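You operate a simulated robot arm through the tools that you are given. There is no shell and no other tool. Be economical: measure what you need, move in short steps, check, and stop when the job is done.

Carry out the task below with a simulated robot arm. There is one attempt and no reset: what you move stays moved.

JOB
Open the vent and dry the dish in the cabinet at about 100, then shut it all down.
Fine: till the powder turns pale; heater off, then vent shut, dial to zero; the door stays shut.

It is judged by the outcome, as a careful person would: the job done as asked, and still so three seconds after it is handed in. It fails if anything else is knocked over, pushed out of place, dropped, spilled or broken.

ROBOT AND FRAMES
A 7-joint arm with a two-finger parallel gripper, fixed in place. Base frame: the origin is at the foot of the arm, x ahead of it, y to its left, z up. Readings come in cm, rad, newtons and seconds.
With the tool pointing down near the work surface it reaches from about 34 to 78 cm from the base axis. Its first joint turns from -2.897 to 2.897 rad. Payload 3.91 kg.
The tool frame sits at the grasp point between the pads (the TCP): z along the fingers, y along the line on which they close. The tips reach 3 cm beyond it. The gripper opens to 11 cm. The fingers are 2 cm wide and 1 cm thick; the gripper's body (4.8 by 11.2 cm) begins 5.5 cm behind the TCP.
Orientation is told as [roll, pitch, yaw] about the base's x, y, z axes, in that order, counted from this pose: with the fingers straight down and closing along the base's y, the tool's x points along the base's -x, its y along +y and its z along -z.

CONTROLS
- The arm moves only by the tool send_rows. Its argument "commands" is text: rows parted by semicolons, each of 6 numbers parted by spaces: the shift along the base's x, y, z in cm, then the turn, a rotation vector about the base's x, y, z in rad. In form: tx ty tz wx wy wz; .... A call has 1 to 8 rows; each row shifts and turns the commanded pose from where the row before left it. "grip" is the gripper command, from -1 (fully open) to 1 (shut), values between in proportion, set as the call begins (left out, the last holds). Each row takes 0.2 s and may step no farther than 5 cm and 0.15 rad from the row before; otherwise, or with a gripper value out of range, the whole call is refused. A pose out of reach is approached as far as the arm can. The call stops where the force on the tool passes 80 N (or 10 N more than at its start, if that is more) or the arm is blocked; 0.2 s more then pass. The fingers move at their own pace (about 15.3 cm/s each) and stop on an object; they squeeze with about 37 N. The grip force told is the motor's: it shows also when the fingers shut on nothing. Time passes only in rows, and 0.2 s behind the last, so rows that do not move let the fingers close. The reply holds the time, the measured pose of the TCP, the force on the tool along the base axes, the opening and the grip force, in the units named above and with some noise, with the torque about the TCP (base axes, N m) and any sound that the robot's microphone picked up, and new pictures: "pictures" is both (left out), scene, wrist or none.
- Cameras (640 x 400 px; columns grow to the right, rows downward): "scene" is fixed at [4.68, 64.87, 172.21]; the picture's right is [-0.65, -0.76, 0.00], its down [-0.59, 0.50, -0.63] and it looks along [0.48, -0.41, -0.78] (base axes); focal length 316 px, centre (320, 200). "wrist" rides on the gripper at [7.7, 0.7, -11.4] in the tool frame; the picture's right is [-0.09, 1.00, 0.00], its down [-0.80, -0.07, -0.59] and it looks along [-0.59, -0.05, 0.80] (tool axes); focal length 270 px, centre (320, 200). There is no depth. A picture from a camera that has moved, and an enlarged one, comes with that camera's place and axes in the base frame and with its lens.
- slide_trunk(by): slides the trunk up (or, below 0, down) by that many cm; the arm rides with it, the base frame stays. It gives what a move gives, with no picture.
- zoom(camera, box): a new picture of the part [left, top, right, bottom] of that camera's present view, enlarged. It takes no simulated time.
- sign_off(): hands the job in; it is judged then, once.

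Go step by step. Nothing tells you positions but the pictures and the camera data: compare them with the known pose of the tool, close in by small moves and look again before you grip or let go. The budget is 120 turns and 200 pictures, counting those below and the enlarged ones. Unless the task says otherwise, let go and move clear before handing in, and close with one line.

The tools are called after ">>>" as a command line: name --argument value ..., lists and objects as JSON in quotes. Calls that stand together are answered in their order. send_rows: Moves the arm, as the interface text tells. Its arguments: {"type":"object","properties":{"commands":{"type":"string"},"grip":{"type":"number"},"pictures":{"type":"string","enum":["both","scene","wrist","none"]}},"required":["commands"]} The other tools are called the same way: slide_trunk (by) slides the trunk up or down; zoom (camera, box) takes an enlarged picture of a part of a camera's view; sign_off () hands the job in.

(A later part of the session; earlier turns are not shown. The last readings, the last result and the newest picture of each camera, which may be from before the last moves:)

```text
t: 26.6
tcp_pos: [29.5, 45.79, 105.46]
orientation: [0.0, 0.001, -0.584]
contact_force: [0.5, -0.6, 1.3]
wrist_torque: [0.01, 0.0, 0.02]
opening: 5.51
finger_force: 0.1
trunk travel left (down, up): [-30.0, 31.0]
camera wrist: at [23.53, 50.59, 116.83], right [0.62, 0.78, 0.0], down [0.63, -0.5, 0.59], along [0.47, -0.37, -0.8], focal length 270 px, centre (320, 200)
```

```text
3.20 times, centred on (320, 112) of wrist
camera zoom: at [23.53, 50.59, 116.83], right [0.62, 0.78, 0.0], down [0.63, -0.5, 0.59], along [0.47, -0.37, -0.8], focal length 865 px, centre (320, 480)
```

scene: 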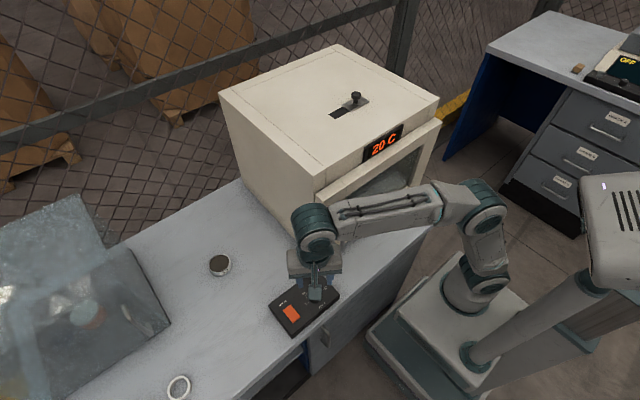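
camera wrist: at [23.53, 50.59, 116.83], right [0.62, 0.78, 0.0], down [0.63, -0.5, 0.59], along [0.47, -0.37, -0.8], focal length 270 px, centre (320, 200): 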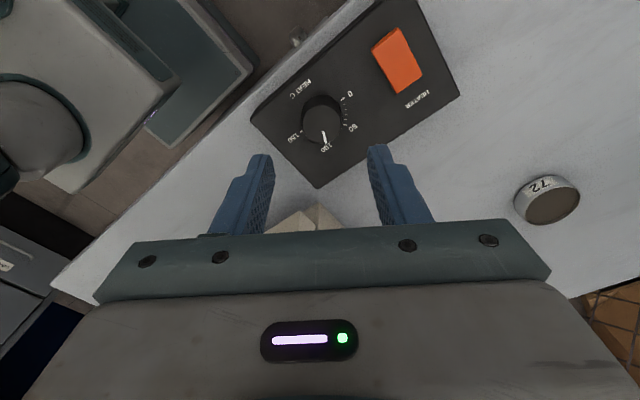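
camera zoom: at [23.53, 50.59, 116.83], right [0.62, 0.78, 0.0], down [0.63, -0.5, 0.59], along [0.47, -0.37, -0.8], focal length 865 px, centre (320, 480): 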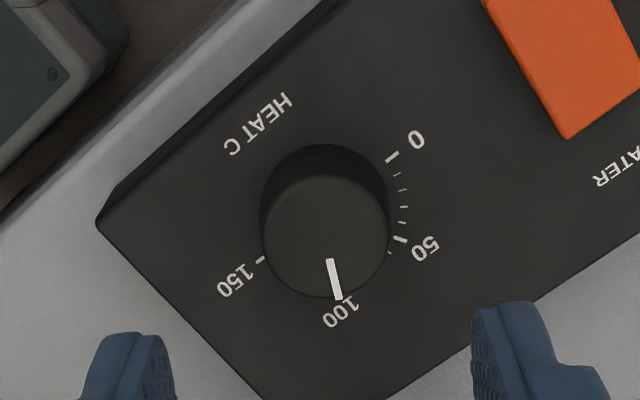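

The dial pointer is now at 100. Next is the heater switch at about (29.8, 52.7); I will look at it closely.

>>> zoom --camera "wrist" --box '[360, 15, 440, 115]'

>>> zoom --camera "scene" --box '[268, 290, 332, 330]'

```text
4.00 times, centred on (400, 65) of wrist
camera zoom: at [23.53, 50.59, 116.83], right [0.62, 0.78, 0.0], down [0.63, -0.5, 0.59], along [0.47, -0.37, -0.8], focal length 1081 px, centre (0, 740)
```

zoom: 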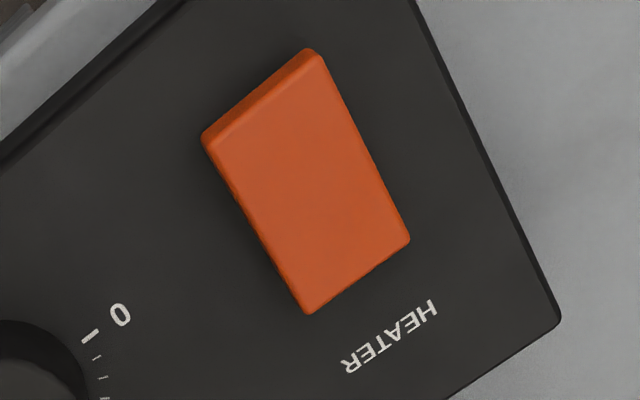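

```text
10.00 times, centred on (300, 310) of scene
camera zoom: at [4.68, 64.87, 172.21], right [-0.65, -0.76, 0.0], down [-0.59, 0.5, -0.63], along [0.48, -0.41, -0.78], focal length 3159 px, centre (520, -900)
```

zoom: 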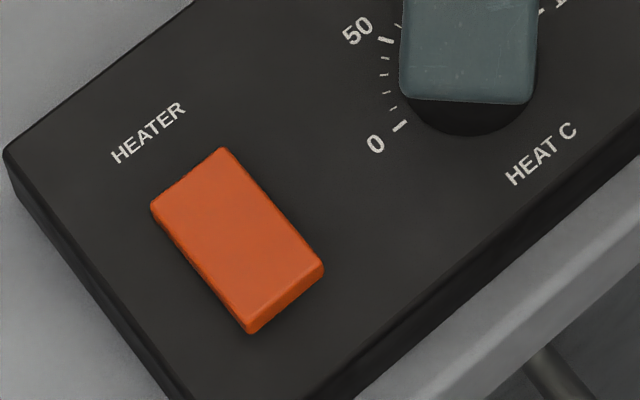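

The switch end nearest the operator (-x) is raised, so pressing it should turn the heater on. I will move above it with closed fingers.

>>> send_rows --commands "-0.4 1.8 0 0 0 0.147;-0.4 1.8 0 0 0 0.147;-0.1 1.8 0 0 0 0.147;0 1.5 0 0 0 0.143;0 0 -2.5 0 0 0;0 0 0 0 0 0" --grip 1

>>> zoom --camera "scene" --box '[268, 270, 332, 334]'

>>> zoom --camera "wrist" --box '[240, 75, 400, 175]'

```text
t: 28.0
tcp_pos: [28.66, 52.48, 103.03]
orientation: [0.001, 0.001, 0.0]
contact_force: [-0.7, -0.1, -0.2]
wrist_torque: [0.01, 0.02, -0.02]
opening: 0.0
finger_force: 37.2
trunk travel left (down, up): [-30.0, 31.0]
camera wrist: at [20.97, 53.25, 114.31], right [0.09, 1.0, 0.0], down [0.8, -0.07, 0.59], along [0.59, -0.05, -0.8], focal length 270 px, centre (320, 200)
```

scene: 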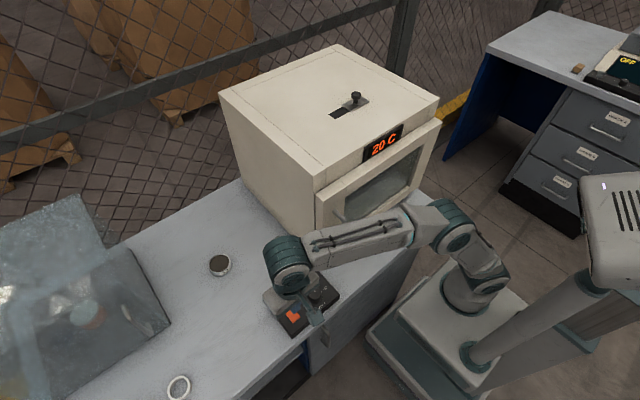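
wrist: 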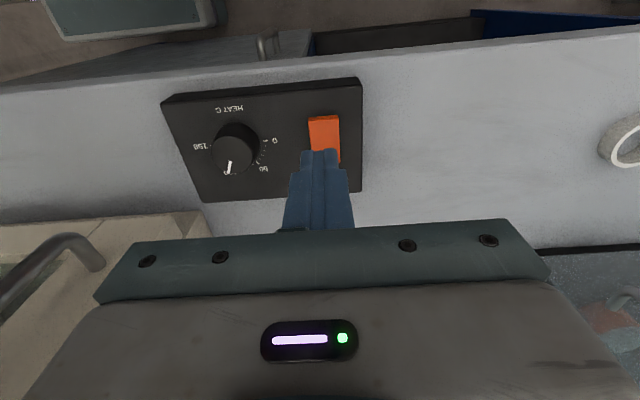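

```text
6.25 times, centred on (300, 302) of scene
camera zoom: at [4.68, 64.87, 172.21], right [-0.65, -0.76, 0.0], down [-0.59, 0.5, -0.63], along [0.48, -0.41, -0.78], focal length 1974 px, centre (445, -438)
```

zoom: 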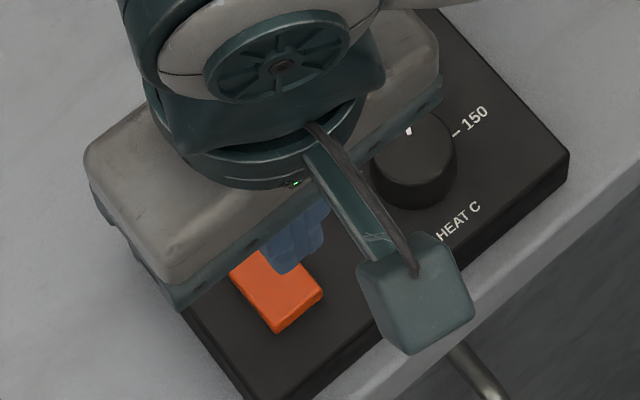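

```text
4.00 times, centred on (320, 125) of wrist
camera zoom: at [20.97, 53.25, 114.31], right [0.09, 1.0, 0.0], down [0.8, -0.07, 0.59], along [0.59, -0.05, -0.8], focal length 1081 px, centre (320, 500)
```

zoom: 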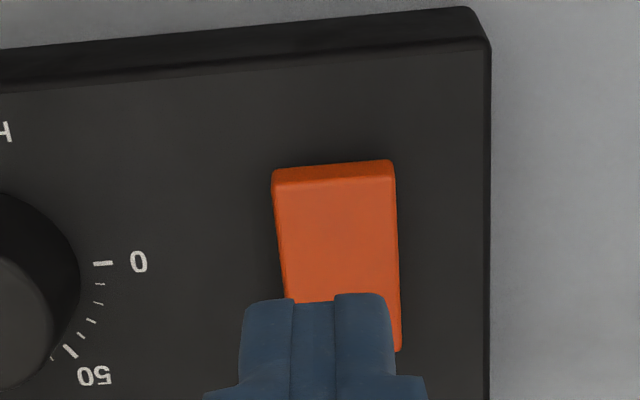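

I will centre over the raised end at about (28.5, 52.8) and press down in small steps.

>>> send_rows --commands "-0.15 0.35 -2 0 0 0;0 0 -1.5 0 0 0;0 0 -0.4 0 0 0;0 0 -0.3 0 0 0;0 0 -0.3 0 0 0;0 0 -0.3 0 0 0" --pictures "wrist"

```text
t: 29.4
tcp_pos: [28.42, 53.13, 97.93]
orientation: [-0.002, -0.001, -0.001]
contact_force: [-0.4, 0.1, 0.4]
wrist_torque: [0.0, 0.02, 0.02]
opening: 0.0
finger_force: 37.0
trunk travel left (down, up): [-30.0, 31.0]
camera wrist: at [20.75, 53.74, 109.37], right [0.09, 1.0, 0.0], down [0.8, -0.07, 0.59], along [0.59, -0.05, -0.8], focal length 270 px, centre (320, 200)
```

wrist: 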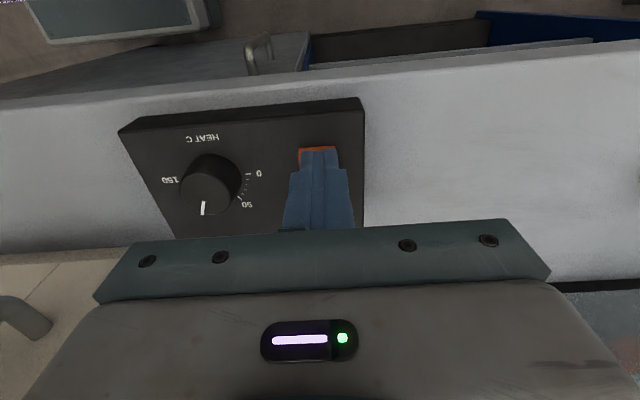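

No contact yet at tip z 94.9; I will keep stepping down.

>>> send_rows --commands "0 0 -0.25 0 0 0;0 0 -0.25 0 0 0;0 0 0 0 0 0" --pictures "wrist"

>>> zoom --camera "scene" --box '[340, 110, 430, 170]'

```text
t: 30.2
tcp_pos: [28.32, 53.02, 97.42]
orientation: [0.0, -0.001, 0.0]
contact_force: [-0.1, -0.5, -0.2]
wrist_torque: [0.01, 0.03, -0.01]
opening: 0.01
finger_force: 37.0
trunk travel left (down, up): [-30.0, 31.0]
camera wrist: at [20.73, 53.81, 108.78], right [0.09, 1.0, 0.0], down [0.8, -0.07, 0.59], along [0.59, -0.05, -0.8], focal length 270 px, centre (320, 200)
```

wrist: 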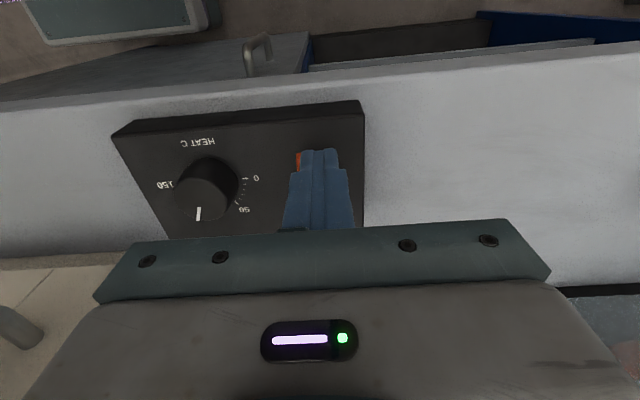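

```text
6.67 times, centred on (385, 140) of scene
camera zoom: at [4.68, 64.87, 172.21], right [-0.65, -0.76, 0.0], down [-0.59, 0.5, -0.63], along [0.48, -0.41, -0.78], focal length 2106 px, centre (-113, 600)
```

zoom: 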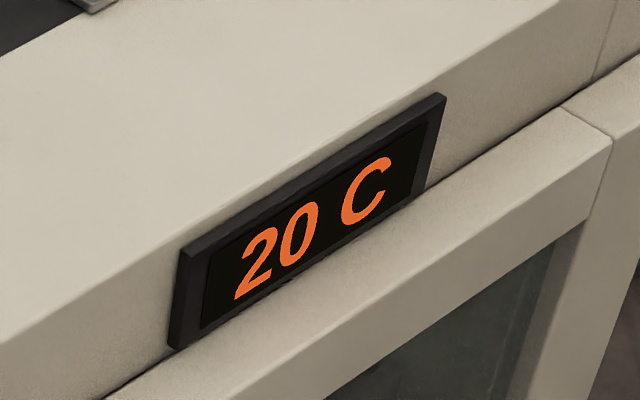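

Still no contact. I will check with the scene view where the tips are relative to the switch.

>>> zoom --camera "scene" --box '[268, 280, 332, 344]'

>>> zoom --camera "wrist" --box '[270, 120, 370, 200]'

```text
6.25 times, centred on (300, 312) of scene
camera zoom: at [4.68, 64.87, 172.21], right [-0.65, -0.76, 0.0], down [-0.59, 0.5, -0.63], along [0.48, -0.41, -0.78], focal length 1974 px, centre (445, -500)
```

zoom: 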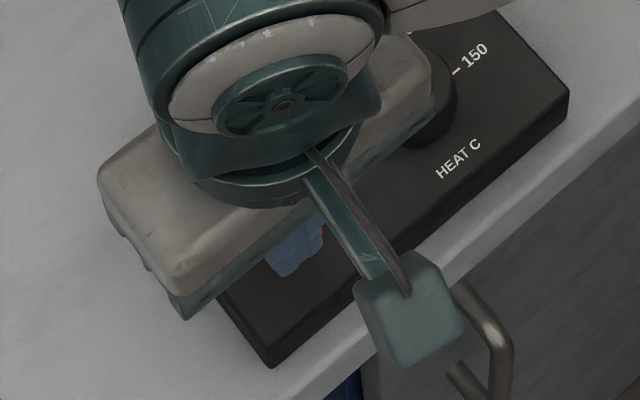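

```text
5.00 times, centred on (320, 160) of wrist
camera zoom: at [20.73, 53.81, 108.78], right [0.09, 1.0, 0.0], down [0.8, -0.07, 0.59], along [0.59, -0.05, -0.8], focal length 1351 px, centre (320, 400)
```

zoom: 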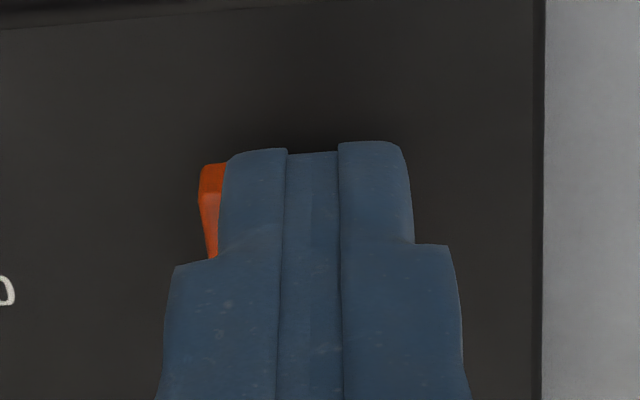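

The switch lies slightly lower and further in +x than estimated. I will shift to about (28.9, 52.6) and keep stepping down.

>>> send_rows --commands "0.55 -0.4 0 0 0 0;0 0 -0.2 0 0 0;0 0 -0.2 0 0 0;0 0 -0.2 0 0 0;0 0 0 0 0 0" --pictures "wrist"

>>> zoom --camera "wrist" --box '[270, 120, 370, 200]'

```text
t: 31.4
tcp_pos: [28.91, 52.5, 96.96]
orientation: [0.002, -0.001, -0.001]
contact_force: [-3.0, -1.1, 6.6]
wrist_torque: [-0.03, -0.01, 0.03]
opening: 0.0
finger_force: 37.3
trunk travel left (down, up): [-30.0, 31.0]
heard: click
camera wrist: at [21.3, 53.24, 108.37], right [0.09, 1.0, 0.0], down [0.8, -0.07, 0.59], along [0.59, -0.05, -0.8], focal length 270 px, centre (320, 200)
```

wrist: 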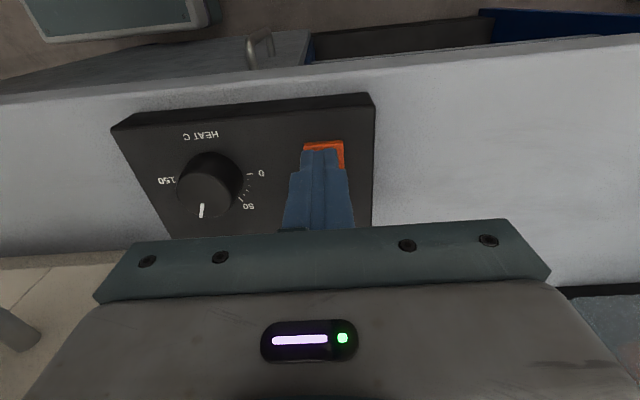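

```text
5.00 times, centred on (320, 160) of wrist
camera zoom: at [21.3, 53.24, 108.37], right [0.09, 1.0, 0.0], down [0.8, -0.07, 0.59], along [0.59, -0.05, -0.8], focal length 1351 px, centre (320, 400)
```

zoom: 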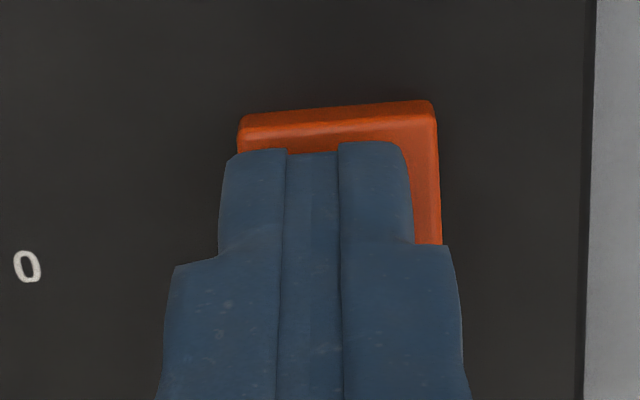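

I heard a click, so the heater switch flipped. I will lift away and look at the display and switch.

>>> send_rows --commands "0 0 3 0 0 0;0 0 5 0 0 0;-3 -3 2 0 0 0;-2 -4 2 0 0 0;-1 -4.5 2 0 0 0;-1 -4.5 2 0 0 0;0 -4 2 0 0 0;0 0 0 0 0 0"

>>> zoom --camera "scene" --box '[268, 260, 348, 340]'

>>> zoom --camera "scene" --box '[320, 120, 440, 250]'

```text
refused: row 5 steps farther than a row can; nothing moved
```

```text
5.00 times, centred on (308, 300) of scene
camera zoom: at [4.68, 64.87, 172.21], right [-0.65, -0.76, 0.0], down [-0.59, 0.5, -0.63], along [0.48, -0.41, -0.78], focal length 1579 px, centre (380, -300)
```

zoom: 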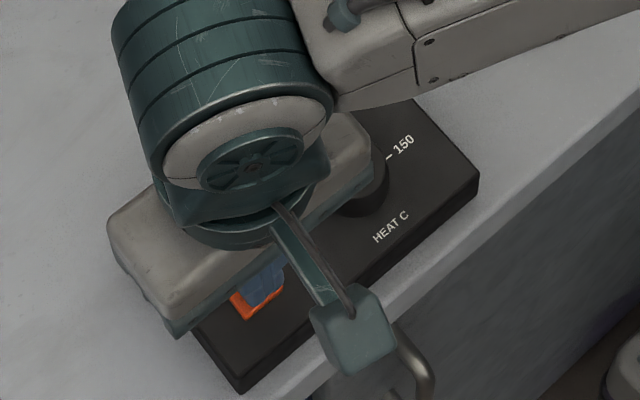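

```text
3.08 times, centred on (380, 185) of scene
camera zoom: at [4.68, 64.87, 172.21], right [-0.65, -0.76, 0.0], down [-0.59, 0.5, -0.63], along [0.48, -0.41, -0.78], focal length 972 px, centre (135, 246)
```

zoom: 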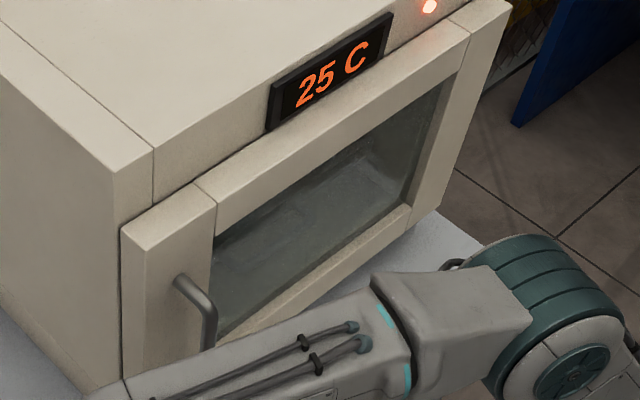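

A heater lamp is lit and the display reads 25 C, so the heater is on. I will lift away and move in front of the cabinet to look through the window.

>>> send_rows --commands "0 0 3 0 0 0;0 0 4.5 0 0 0;-3 -3 2 0 0 0;-2 -4 2 0 0 0;-1 -4 2 0 0 0;-1 -4 2 0 0 0;0 -3 2 0 0 0;0 0 0 0 0 0"

>>> zoom --camera "scene" --box '[268, 260, 348, 340]'

```text
t: 33.2
tcp_pos: [22.06, 34.24, 114.38]
orientation: [0.0, 0.0, 0.0]
contact_force: [0.1, -0.1, -0.5]
wrist_torque: [0.02, -0.01, -0.02]
opening: 0.0
finger_force: 37.0
trunk travel left (down, up): [-30.0, 31.0]
camera wrist: at [14.3, 35.02, 125.84], right [0.09, 1.0, 0.0], down [0.8, -0.07, 0.59], along [0.59, -0.05, -0.8], focal length 270 px, centre (320, 200)
```

scene: 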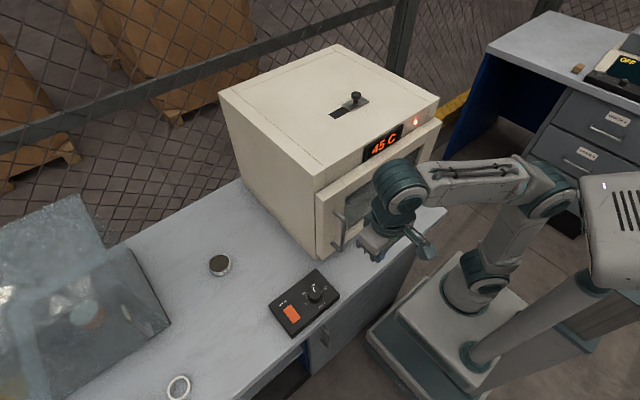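
wrist: 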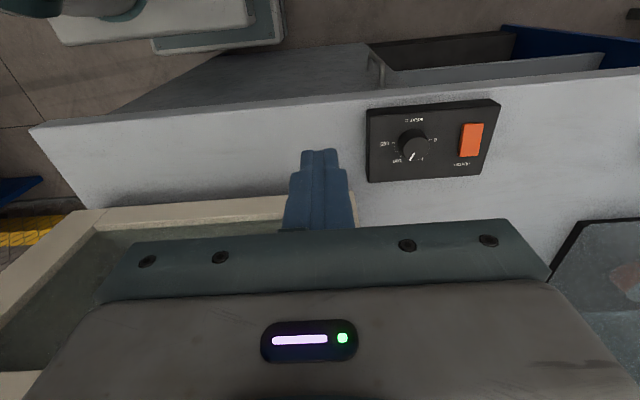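

```text
5.00 times, centred on (308, 300) of scene
camera zoom: at [4.68, 64.87, 172.21], right [-0.65, -0.76, 0.0], down [-0.59, 0.5, -0.63], along [0.48, -0.41, -0.78], focal length 1579 px, centre (380, -300)
```

zoom: 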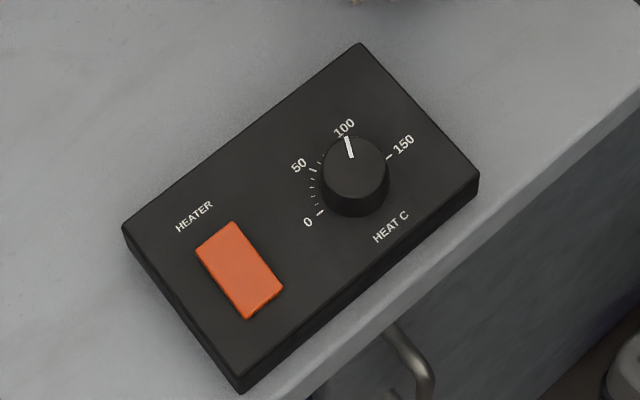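

The switch now rocks the other way and the chamber reads 45 C. I will tilt the hand to look through the window at the dish.

>>> send_rows --commands "-0.5 -2.5 0 0 -0.15 0;-0.5 -2.5 0 0 -0.15 0;0 -2.5 0 0 -0.15 0;0 -2.5 0 0 -0.15 0;0 0 0 0 0 0"

```text
t: 34.6
tcp_pos: [24.48, 22.86, 113.14]
orientation: [-0.002, -0.542, -0.087]
contact_force: [0.8, -0.5, -0.9]
wrist_torque: [-0.01, 0.0, -0.04]
opening: 0.0
finger_force: 37.0
trunk travel left (down, up): [-30.0, 31.0]
stopped in row 5: the arm was blocked; the commanded pose is now the measured one
camera wrist: at [12.09, 24.69, 118.86], right [0.17, 0.99, 0.04], down [0.37, -0.1, 0.92], along [0.91, -0.14, -0.38], focal length 270 px, centre (320, 200)
```

scene: 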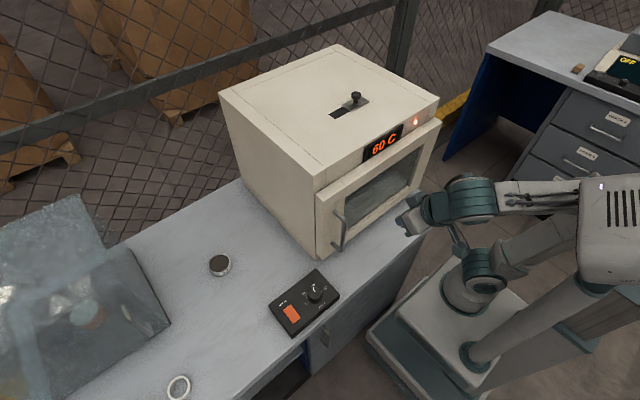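
wrist: 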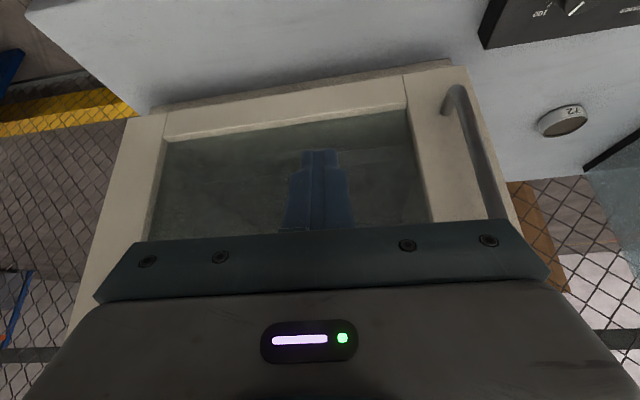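

The window is in view now. I will zoom to look for the dish.

>>> zoom --camera "wrist" --box '[130, 95, 450, 245]'

>>> zoom --camera "scene" --box '[335, 145, 425, 235]'

```text
2.00 times, centred on (290, 170) of wrist
camera zoom: at [12.09, 24.69, 118.86], right [0.17, 0.99, 0.04], down [0.37, -0.1, 0.92], along [0.91, -0.14, -0.38], focal length 541 px, centre (380, 260)
```

zoom: 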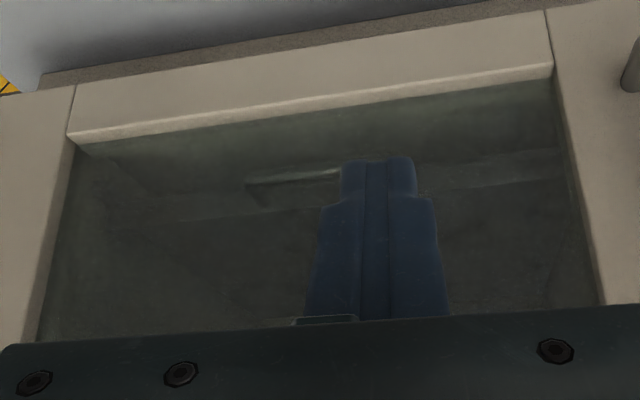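

```text
4.44 times, centred on (380, 190) of scene
camera zoom: at [4.68, 64.87, 172.21], right [-0.65, -0.76, 0.0], down [-0.59, 0.5, -0.63], along [0.48, -0.41, -0.78], focal length 1404 px, centre (53, 244)
```

zoom: 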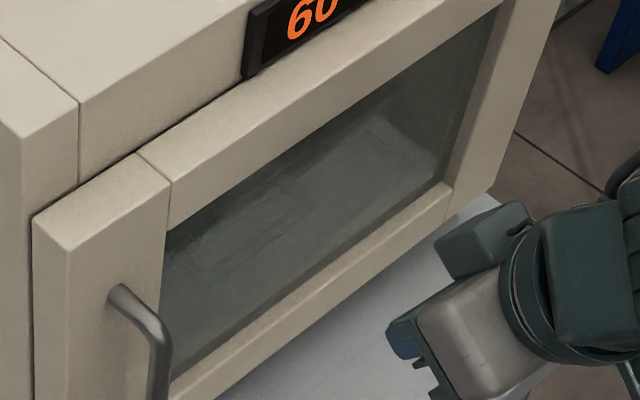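

The fingers block the middle of the window, so I will open them and look between.

>>> send_rows --commands "0 0 0 0 0 0;0 0 0 0 0 0;0 0 0 0 0 0" --grip -1 --pictures "scene"

>>> zoom --camera "wrist" --box '[210, 100, 440, 240]'

```text
t: 35.4
tcp_pos: [24.19, 22.89, 113.32]
orientation: [-0.001, -0.546, -0.088]
contact_force: [0.0, -0.2, -0.1]
wrist_torque: [0.03, 0.0, 0.02]
opening: 11.0
finger_force: 0.0
trunk travel left (down, up): [-30.0, 31.0]
```

scene: 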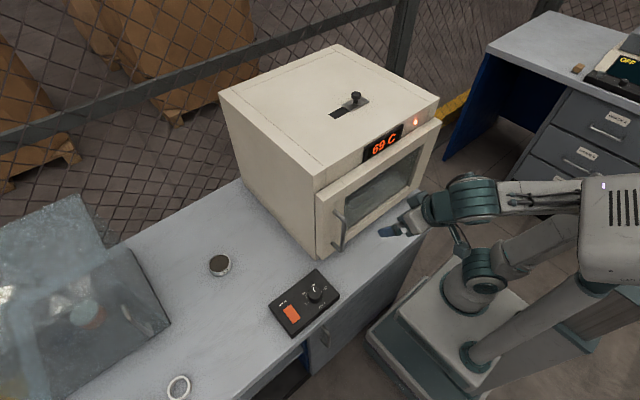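

```text
2.78 times, centred on (325, 170) of wrist
camera zoom: at [11.92, 24.61, 119.0], right [0.16, 0.99, 0.05], down [0.37, -0.1, 0.92], along [0.91, -0.13, -0.38], focal length 752 px, centre (306, 284)
```

zoom: 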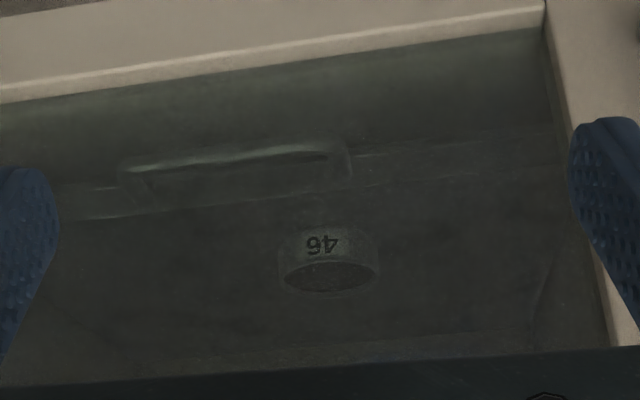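

Dish 46 is visible inside with dark powder, and the cabinet is at 69 C. I will wait and watch here.

>>> send_rows --commands "0 0 0 0 0 0;0 0 0 0 0 0;0 0 0 0 0 0;0 0 0 0 0 0;0 0 0 0 0 0;0 0 0 0 0 0;0 0 0 0 0 0;0 0 0 0 0 0" --pictures "none"

>>> send_rows --commands "0 0 0 0 0 0;0 0 0 0 0 0;0 0 0 0 0 0;0 0 0 0 0 0;0 0 0 0 0 0;0 0 0 0 0 0;0 0 0 0 0 0;0 0 0 0 0 0" --pictures "scene"

>>> zoom --camera "wrist" --box '[210, 100, 440, 240]'

```text
t: 37.2
tcp_pos: [24.27, 22.85, 113.15]
orientation: [0.0, -0.543, -0.084]
contact_force: [-0.1, -0.2, 0.7]
wrist_torque: [0.01, 0.02, -0.01]
opening: 11.01
finger_force: 0.0
trunk travel left (down, up): [-30.0, 31.0]
```

```text
t: 39.0
tcp_pos: [24.19, 22.76, 113.15]
orientation: [-0.005, -0.546, -0.085]
contact_force: [-0.5, -0.5, 0.2]
wrist_torque: [-0.02, -0.04, -0.03]
opening: 11.0
finger_force: 0.0
trunk travel left (down, up): [-30.0, 31.0]
```

scene: 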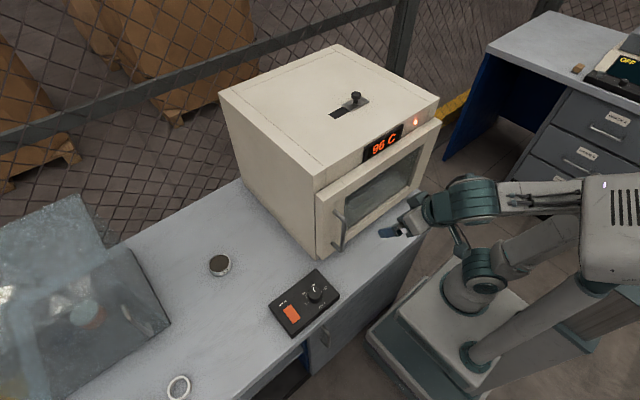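

```text
2.78 times, centred on (325, 170) of wrist
camera zoom: at [11.86, 24.64, 118.93], right [0.16, 0.99, 0.04], down [0.37, -0.1, 0.92], along [0.92, -0.13, -0.38], focal length 752 px, centre (306, 284)
```

zoom: 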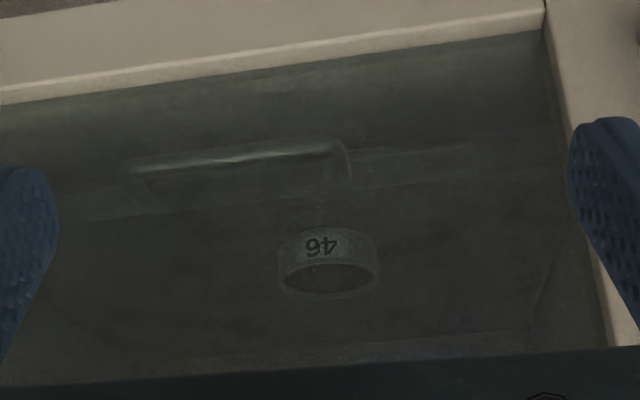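

It is 96 C and the powder is still dark. I will keep waiting.

>>> send_rows --commands "0 0 0 0 0 0;0 0 0 0 0 0;0 0 0 0 0 0;0 0 0 0 0 0;0 0 0 0 0 0;0 0 0 0 0 0;0 0 0 0 0 0;0 0 0 0 0 0" --pictures "none"

>>> send_rows --commands "0 0 0 0 0 0;0 0 0 0 0 0;0 0 0 0 0 0;0 0 0 0 0 0;0 0 0 0 0 0;0 0 0 0 0 0;0 0 0 0 0 0;0 0 0 0 0 0" --pictures "scene"

>>> zoom --camera "wrist" --box '[290, 170, 354, 210]'

```text
t: 40.8
tcp_pos: [24.15, 22.92, 113.1]
orientation: [-0.003, -0.544, -0.084]
contact_force: [0.3, -0.4, -0.9]
wrist_torque: [-0.01, -0.02, 0.01]
opening: 11.02
finger_force: 0.0
trunk travel left (down, up): [-30.0, 31.0]
```

```text
t: 42.6
tcp_pos: [24.2, 22.86, 113.11]
orientation: [-0.004, -0.544, -0.082]
contact_force: [-0.2, 0.6, 0.1]
wrist_torque: [-0.01, -0.01, -0.01]
opening: 11.02
finger_force: 0.1
trunk travel left (down, up): [-30.0, 31.0]
```

scene: 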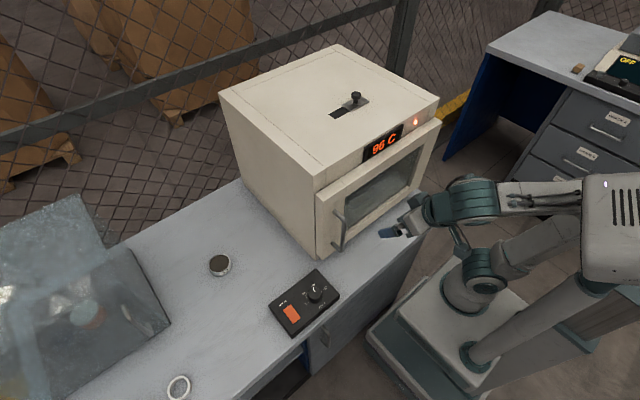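

```text
10.00 times, centred on (322, 190) of wrist
camera zoom: at [11.79, 24.65, 118.88], right [0.16, 0.99, 0.04], down [0.37, -0.1, 0.92], along [0.92, -0.13, -0.38], focal length 2703 px, centre (300, 300)
```

zoom: 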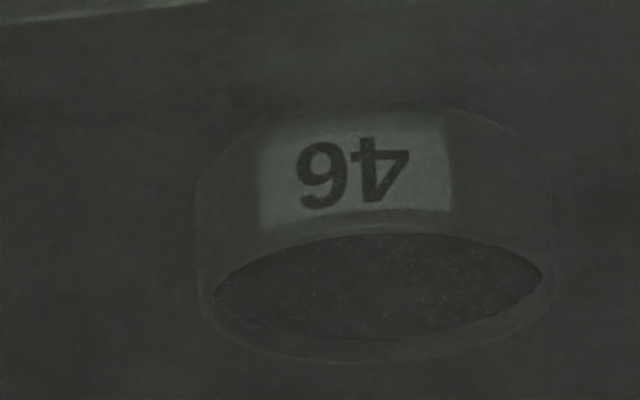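

The temperature is steady at 96 C and the powder is still dark. I will wait longer.

>>> send_rows --commands "0 0 0 0 0 0;0 0 0 0 0 0;0 0 0 0 0 0;0 0 0 0 0 0;0 0 0 0 0 0;0 0 0 0 0 0;0 0 0 0 0 0;0 0 0 0 0 0" --pictures "none"

>>> send_rows --commands "0 0 0 0 0 0;0 0 0 0 0 0;0 0 0 0 0 0;0 0 0 0 0 0;0 0 0 0 0 0;0 0 0 0 0 0;0 0 0 0 0 0;0 0 0 0 0 0" --pictures "none"

>>> send_rows --commands "0 0 0 0 0 0;0 0 0 0 0 0;0 0 0 0 0 0;0 0 0 0 0 0;0 0 0 0 0 0;0 0 0 0 0 0;0 0 0 0 0 0;0 0 0 0 0 0" --pictures "none"

>>> zoom --camera "wrist" --box '[290, 170, 354, 210]'

```text
t: 44.4
tcp_pos: [24.02, 22.96, 113.12]
orientation: [-0.006, -0.542, -0.082]
contact_force: [0.0, 0.2, 0.1]
wrist_torque: [0.0, -0.03, 0.01]
opening: 11.0
finger_force: 0.1
trunk travel left (down, up): [-30.0, 31.0]
```

```text
t: 46.2
tcp_pos: [24.18, 22.75, 113.16]
orientation: [-0.005, -0.545, -0.081]
contact_force: [-0.2, -0.1, -1.2]
wrist_torque: [-0.03, -0.03, 0.02]
opening: 11.01
finger_force: 0.0
trunk travel left (down, up): [-30.0, 31.0]
```

```text
t: 48.0
tcp_pos: [24.1, 22.86, 113.01]
orientation: [-0.005, -0.547, -0.08]
contact_force: [0.3, -0.6, 0.1]
wrist_torque: [0.0, 0.0, -0.03]
opening: 10.99
finger_force: 0.0
trunk travel left (down, up): [-30.0, 31.0]
```

```text
10.00 times, centred on (322, 190) of wrist
camera zoom: at [11.7, 24.65, 118.87], right [0.16, 0.99, 0.04], down [0.37, -0.1, 0.92], along [0.92, -0.13, -0.38], focal length 2703 px, centre (300, 300)
```

zoom: 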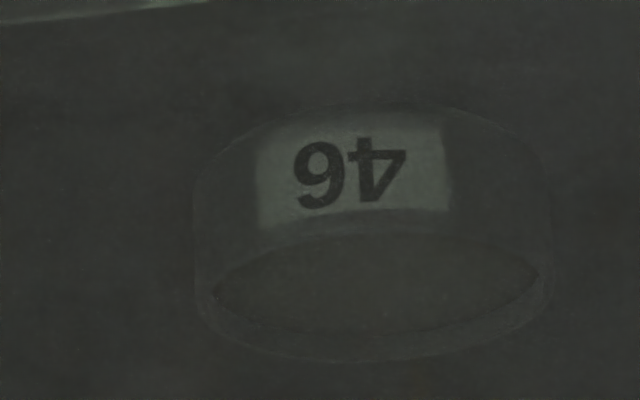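

The powder is slightly lighter than before. I will keep waiting and watching.

>>> send_rows --commands "0 0 0 0 0 0;0 0 0 0 0 0;0 0 0 0 0 0;0 0 0 0 0 0;0 0 0 0 0 0;0 0 0 0 0 0;0 0 0 0 0 0;0 0 0 0 0 0" --pictures "none"

>>> send_rows --commands "0 0 0 0 0 0;0 0 0 0 0 0;0 0 0 0 0 0;0 0 0 0 0 0;0 0 0 0 0 0;0 0 0 0 0 0;0 0 0 0 0 0;0 0 0 0 0 0" --pictures "none"

>>> zoom --camera "wrist" --box '[290, 170, 354, 210]'

>>> zoom --camera "scene" --box '[360, 110, 430, 160]'

```text
t: 49.8
tcp_pos: [24.04, 22.92, 113.21]
orientation: [-0.006, -0.547, -0.08]
contact_force: [-0.1, 0.2, -0.1]
wrist_torque: [-0.02, -0.01, -0.03]
opening: 11.02
finger_force: 0.0
trunk travel left (down, up): [-30.0, 31.0]
```

```text
t: 51.6
tcp_pos: [23.98, 23.0, 113.25]
orientation: [-0.007, -0.545, -0.081]
contact_force: [-0.5, 0.8, 0.0]
wrist_torque: [-0.01, 0.02, 0.01]
opening: 11.01
finger_force: 0.1
trunk travel left (down, up): [-30.0, 31.0]
```

```text
10.00 times, centred on (322, 190) of wrist
camera zoom: at [11.64, 24.64, 118.88], right [0.16, 0.99, 0.04], down [0.37, -0.1, 0.92], along [0.92, -0.13, -0.38], focal length 2703 px, centre (300, 300)
```

zoom: 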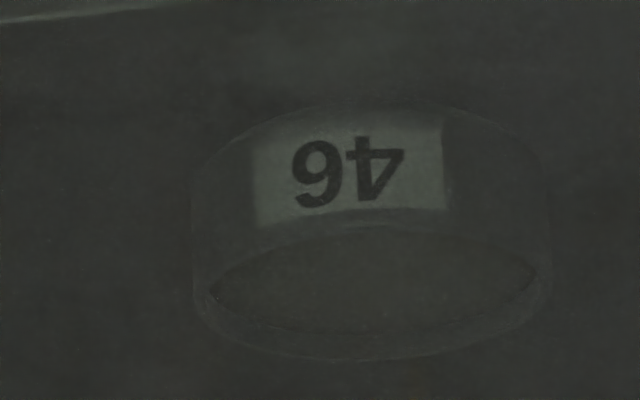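

```text
8.00 times, centred on (395, 135) of scene
camera zoom: at [4.68, 64.87, 172.21], right [-0.65, -0.76, 0.0], down [-0.59, 0.5, -0.63], along [0.48, -0.41, -0.78], focal length 2527 px, centre (-280, 720)
```

zoom: 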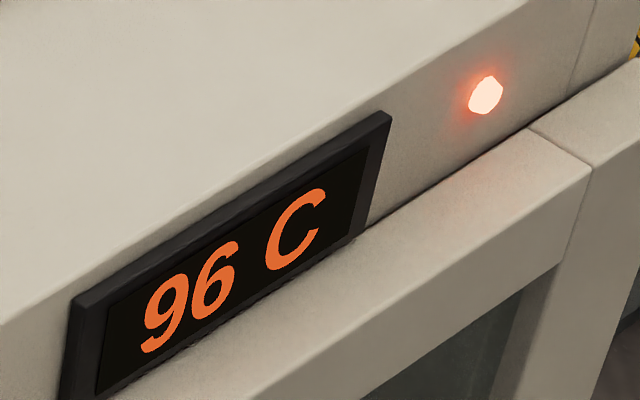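

The powder is gradually lightening at 96 C. I will continue waiting.

>>> send_rows --commands "0 0 0 0 0 0;0 0 0 0 0 0;0 0 0 0 0 0;0 0 0 0 0 0;0 0 0 0 0 0;0 0 0 0 0 0;0 0 0 0 0 0;0 0 0 0 0 0" --pictures "none"

>>> send_rows --commands "0 0 0 0 0 0;0 0 0 0 0 0;0 0 0 0 0 0;0 0 0 0 0 0;0 0 0 0 0 0;0 0 0 0 0 0;0 0 0 0 0 0;0 0 0 0 0 0" --pictures "none"

>>> send_rows --commands "0 0 0 0 0 0;0 0 0 0 0 0;0 0 0 0 0 0;0 0 0 0 0 0;0 0 0 0 0 0;0 0 0 0 0 0;0 0 0 0 0 0;0 0 0 0 0 0" --pictures "none"

>>> zoom --camera "wrist" --box '[290, 170, 354, 210]'

```text
t: 53.4
tcp_pos: [23.96, 22.93, 113.08]
orientation: [-0.004, -0.547, -0.078]
contact_force: [-0.1, -0.2, 0.6]
wrist_torque: [0.0, 0.05, -0.04]
opening: 11.03
finger_force: 0.0
trunk travel left (down, up): [-30.0, 31.0]
```

```text
t: 55.2
tcp_pos: [24.04, 22.85, 113.16]
orientation: [-0.006, -0.548, -0.078]
contact_force: [-0.1, -0.3, -0.6]
wrist_torque: [0.0, 0.0, 0.0]
opening: 11.01
finger_force: 0.0
trunk travel left (down, up): [-30.0, 31.0]
```

```text
t: 57.0
tcp_pos: [23.88, 22.85, 113.27]
orientation: [-0.004, -0.549, -0.078]
contact_force: [1.1, 0.0, 0.2]
wrist_torque: [-0.03, 0.01, 0.01]
opening: 11.01
finger_force: 0.0
trunk travel left (down, up): [-30.0, 31.0]
```

```text
10.00 times, centred on (322, 190) of wrist
camera zoom: at [11.55, 24.64, 118.89], right [0.16, 0.99, 0.04], down [0.37, -0.1, 0.93], along [0.92, -0.13, -0.38], focal length 2703 px, centre (300, 300)
```

zoom: 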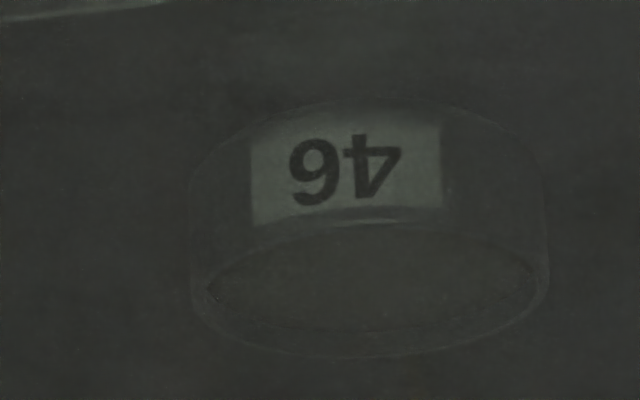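

Still lightening, and now about the same tone as the dish wall. I will continue.

>>> send_rows --commands "0 0 0 0 0 0;0 0 0 0 0 0;0 0 0 0 0 0;0 0 0 0 0 0;0 0 0 0 0 0;0 0 0 0 0 0;0 0 0 0 0 0;0 0 0 0 0 0" --pictures "none"

>>> send_rows --commands "0 0 0 0 0 0;0 0 0 0 0 0;0 0 0 0 0 0;0 0 0 0 0 0;0 0 0 0 0 0;0 0 0 0 0 0;0 0 0 0 0 0;0 0 0 0 0 0" --pictures "none"

>>> send_rows --commands "0 0 0 0 0 0;0 0 0 0 0 0;0 0 0 0 0 0;0 0 0 0 0 0;0 0 0 0 0 0;0 0 0 0 0 0;0 0 0 0 0 0;0 0 0 0 0 0" --pictures "none"

>>> zoom --camera "wrist" --box '[290, 170, 354, 210]'

```text
t: 58.8
tcp_pos: [23.92, 22.91, 113.2]
orientation: [-0.004, -0.549, -0.078]
contact_force: [0.1, 0.1, 0.5]
wrist_torque: [0.01, -0.02, 0.01]
opening: 10.99
finger_force: 0.1
trunk travel left (down, up): [-30.0, 31.0]
```

```text
t: 60.6
tcp_pos: [23.91, 22.79, 113.18]
orientation: [-0.003, -0.551, -0.079]
contact_force: [-0.5, 0.0, -0.3]
wrist_torque: [0.0, 0.02, -0.03]
opening: 11.0
finger_force: 0.1
trunk travel left (down, up): [-30.0, 31.0]
```

```text
t: 62.4
tcp_pos: [23.9, 22.95, 113.2]
orientation: [-0.003, -0.55, -0.079]
contact_force: [0.0, 0.7, 0.0]
wrist_torque: [0.02, 0.0, -0.03]
opening: 11.01
finger_force: 0.0
trunk travel left (down, up): [-30.0, 31.0]
```

```text
10.00 times, centred on (322, 190) of wrist
camera zoom: at [11.48, 24.63, 118.91], right [0.15, 0.99, 0.04], down [0.37, -0.1, 0.93], along [0.92, -0.13, -0.38], focal length 2703 px, centre (300, 300)
```

zoom: 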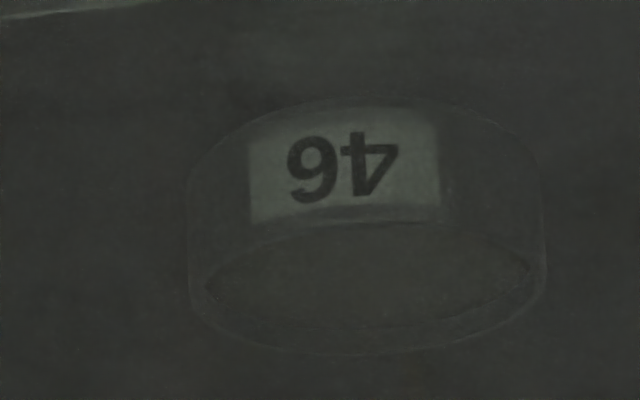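

The change is slow; I will wait another stretch and compare.

>>> send_rows --commands "0 0 0 0 0 0;0 0 0 0 0 0;0 0 0 0 0 0;0 0 0 0 0 0;0 0 0 0 0 0;0 0 0 0 0 0;0 0 0 0 0 0;0 0 0 0 0 0" --pictures "none"

>>> send_rows --commands "0 0 0 0 0 0;0 0 0 0 0 0;0 0 0 0 0 0;0 0 0 0 0 0;0 0 0 0 0 0;0 0 0 0 0 0;0 0 0 0 0 0;0 0 0 0 0 0" --pictures "none"

>>> send_rows --commands "0 0 0 0 0 0;0 0 0 0 0 0;0 0 0 0 0 0;0 0 0 0 0 0;0 0 0 0 0 0;0 0 0 0 0 0;0 0 0 0 0 0;0 0 0 0 0 0" --pictures "none"

>>> send_rows --commands "0 0 0 0 0 0;0 0 0 0 0 0;0 0 0 0 0 0;0 0 0 0 0 0;0 0 0 0 0 0;0 0 0 0 0 0;0 0 0 0 0 0;0 0 0 0 0 0" --pictures "none"

>>> zoom --camera "wrist" --box '[290, 170, 354, 210]'

>>> zoom --camera "scene" --box '[300, 80, 450, 240]'

```text
t: 64.2
tcp_pos: [23.75, 22.93, 113.19]
orientation: [-0.004, -0.549, -0.076]
contact_force: [-0.4, -0.5, 0.1]
wrist_torque: [0.0, 0.02, 0.01]
opening: 10.99
finger_force: 0.1
trunk travel left (down, up): [-30.0, 31.0]
```

```text
t: 66.0
tcp_pos: [23.69, 22.89, 113.28]
orientation: [-0.004, -0.55, -0.078]
contact_force: [0.5, -0.3, 0.8]
wrist_torque: [0.0, 0.03, -0.01]
opening: 10.99
finger_force: 0.0
trunk travel left (down, up): [-30.0, 31.0]
```

```text
t: 67.8
tcp_pos: [23.86, 22.92, 113.22]
orientation: [-0.002, -0.549, -0.077]
contact_force: [0.0, 0.3, -0.4]
wrist_torque: [0.01, 0.0, 0.0]
opening: 10.99
finger_force: 0.1
trunk travel left (down, up): [-30.0, 31.0]
```

```text
t: 69.6
tcp_pos: [23.71, 22.86, 113.27]
orientation: [-0.005, -0.551, -0.077]
contact_force: [0.8, -0.7, -0.1]
wrist_torque: [0.03, 0.0, 0.04]
opening: 11.02
finger_force: 0.1
trunk travel left (down, up): [-30.0, 31.0]
```

```text
10.00 times, centred on (322, 190) of wrist
camera zoom: at [11.41, 24.61, 118.93], right [0.15, 0.99, 0.04], down [0.36, -0.1, 0.93], along [0.92, -0.13, -0.38], focal length 2703 px, centre (300, 300)
```

zoom: 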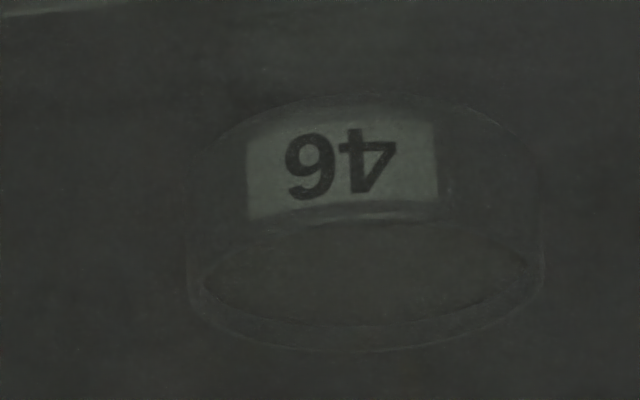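

```text
2.50 times, centred on (375, 160) of scene
camera zoom: at [4.68, 64.87, 172.21], right [-0.65, -0.76, 0.0], down [-0.59, 0.5, -0.63], along [0.48, -0.41, -0.78], focal length 790 px, centre (182, 300)
```

zoom: 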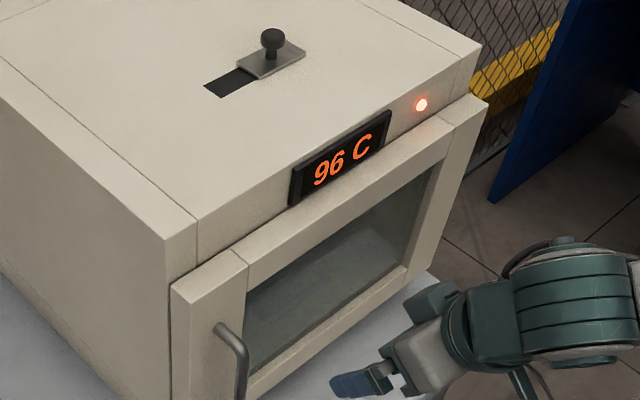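

The tone appears to have levelled off. I will raise the view a little to see the powder surface better.

>>> slide_trunk --by 6

>>> zoom --camera "wrist" --box '[210, 90, 440, 230]'

```text
t: 70.6
tcp_pos: [23.7, 22.98, 119.25]
orientation: [-0.002, -0.552, -0.075]
contact_force: [-0.9, 0.6, 0.0]
wrist_torque: [0.02, 0.01, 0.02]
opening: 11.0
finger_force: 0.2
trunk travel left (down, up): [-36.0, 25.0]
```

```text
2.78 times, centred on (325, 160) of wrist
camera zoom: at [11.41, 24.62, 124.93], right [0.15, 0.99, 0.04], down [0.36, -0.1, 0.93], along [0.92, -0.13, -0.38], focal length 752 px, centre (306, 311)
```

zoom: 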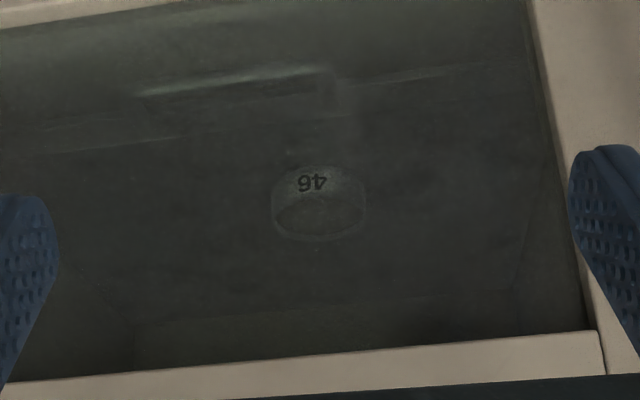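

>>> zoom --camera "wrist" --box '[300, 143, 348, 183]'

>>> zoom --camera "scene" --box '[204, 250, 236, 280]'

```text
10.00 times, centred on (324, 163) of wrist
camera zoom: at [11.41, 24.62, 124.93], right [0.15, 0.99, 0.04], down [0.36, -0.1, 0.93], along [0.92, -0.13, -0.38], focal length 2703 px, centre (280, 570)
```

zoom: 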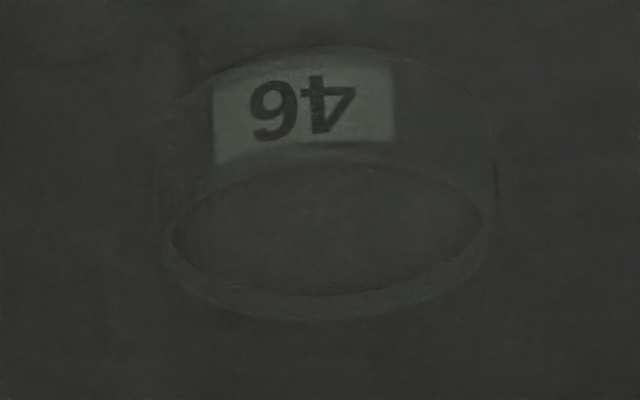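

```text
13.33 times, centred on (220, 265) of scene
camera zoom: at [4.68, 64.87, 172.21], right [-0.65, -0.76, 0.0], down [-0.59, 0.5, -0.63], along [0.48, -0.41, -0.78], focal length 4212 px, centre (1653, -667)
```

zoom: 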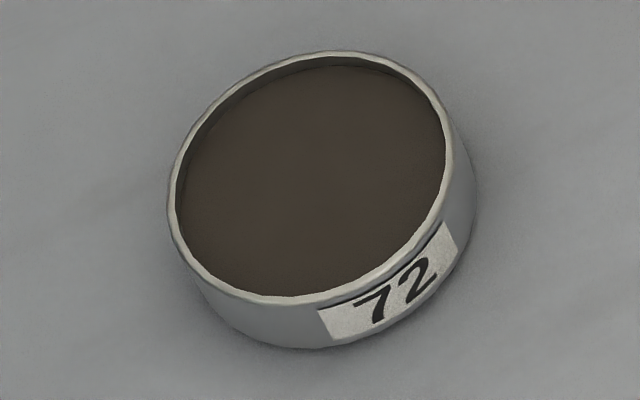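

From here the powder is still a bit darker than the dish rim, so it isn't clearly pale yet. I will wait more at this viewpoint.

>>> send_rows --commands "0 0 0 0 0 0;0 0 0 0 0 0;0 0 0 0 0 0;0 0 0 0 0 0;0 0 0 0 0 0;0 0 0 0 0 0;0 0 0 0 0 0;0 0 0 0 0 0" --pictures "none"

>>> send_rows --commands "0 0 0 0 0 0;0 0 0 0 0 0;0 0 0 0 0 0;0 0 0 0 0 0;0 0 0 0 0 0;0 0 0 0 0 0;0 0 0 0 0 0;0 0 0 0 0 0" --pictures "none"

>>> send_rows --commands "0 0 0 0 0 0;0 0 0 0 0 0;0 0 0 0 0 0;0 0 0 0 0 0;0 0 0 0 0 0;0 0 0 0 0 0;0 0 0 0 0 0;0 0 0 0 0 0" --pictures "none"

>>> send_rows --commands "0 0 0 0 0 0;0 0 0 0 0 0;0 0 0 0 0 0;0 0 0 0 0 0;0 0 0 0 0 0;0 0 0 0 0 0;0 0 0 0 0 0;0 0 0 0 0 0" --pictures "none"

>>> zoom --camera "wrist" --box '[300, 143, 348, 183]'

```text
t: 72.4
tcp_pos: [23.76, 22.88, 119.14]
orientation: [-0.003, -0.551, -0.077]
contact_force: [0.3, -0.3, 0.7]
wrist_torque: [-0.02, -0.05, -0.03]
opening: 11.02
finger_force: 0.1
trunk travel left (down, up): [-36.0, 25.0]
```

```text
t: 74.2
tcp_pos: [23.82, 22.87, 119.3]
orientation: [-0.001, -0.552, -0.077]
contact_force: [0.5, 0.2, 0.0]
wrist_torque: [0.0, -0.01, -0.01]
opening: 11.04
finger_force: 0.1
trunk travel left (down, up): [-36.0, 25.0]
```

```text
t: 76.0
tcp_pos: [23.8, 23.01, 119.27]
orientation: [0.0, -0.553, -0.075]
contact_force: [0.1, 0.6, -1.0]
wrist_torque: [0.01, -0.03, -0.01]
opening: 11.01
finger_force: 0.0
trunk travel left (down, up): [-36.0, 25.0]
```

```text
t: 77.8
tcp_pos: [23.68, 22.86, 119.23]
orientation: [-0.001, -0.552, -0.076]
contact_force: [-0.3, 0.7, -0.4]
wrist_torque: [-0.02, 0.03, -0.02]
opening: 11.0
finger_force: 0.1
trunk travel left (down, up): [-36.0, 25.0]
```

```text
10.00 times, centred on (324, 163) of wrist
camera zoom: at [11.36, 24.6, 124.95], right [0.15, 0.99, 0.04], down [0.36, -0.1, 0.93], along [0.92, -0.12, -0.37], focal length 2703 px, centre (280, 570)
```

zoom: 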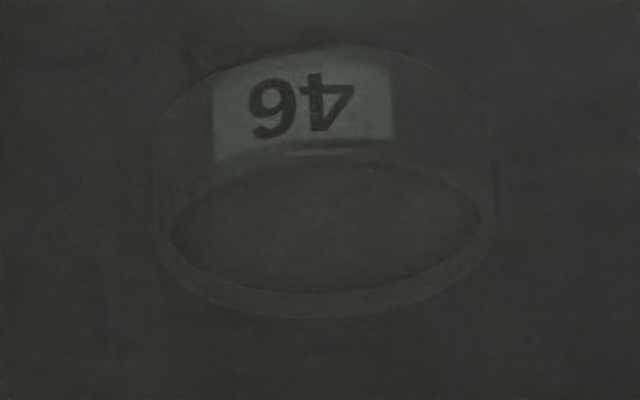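

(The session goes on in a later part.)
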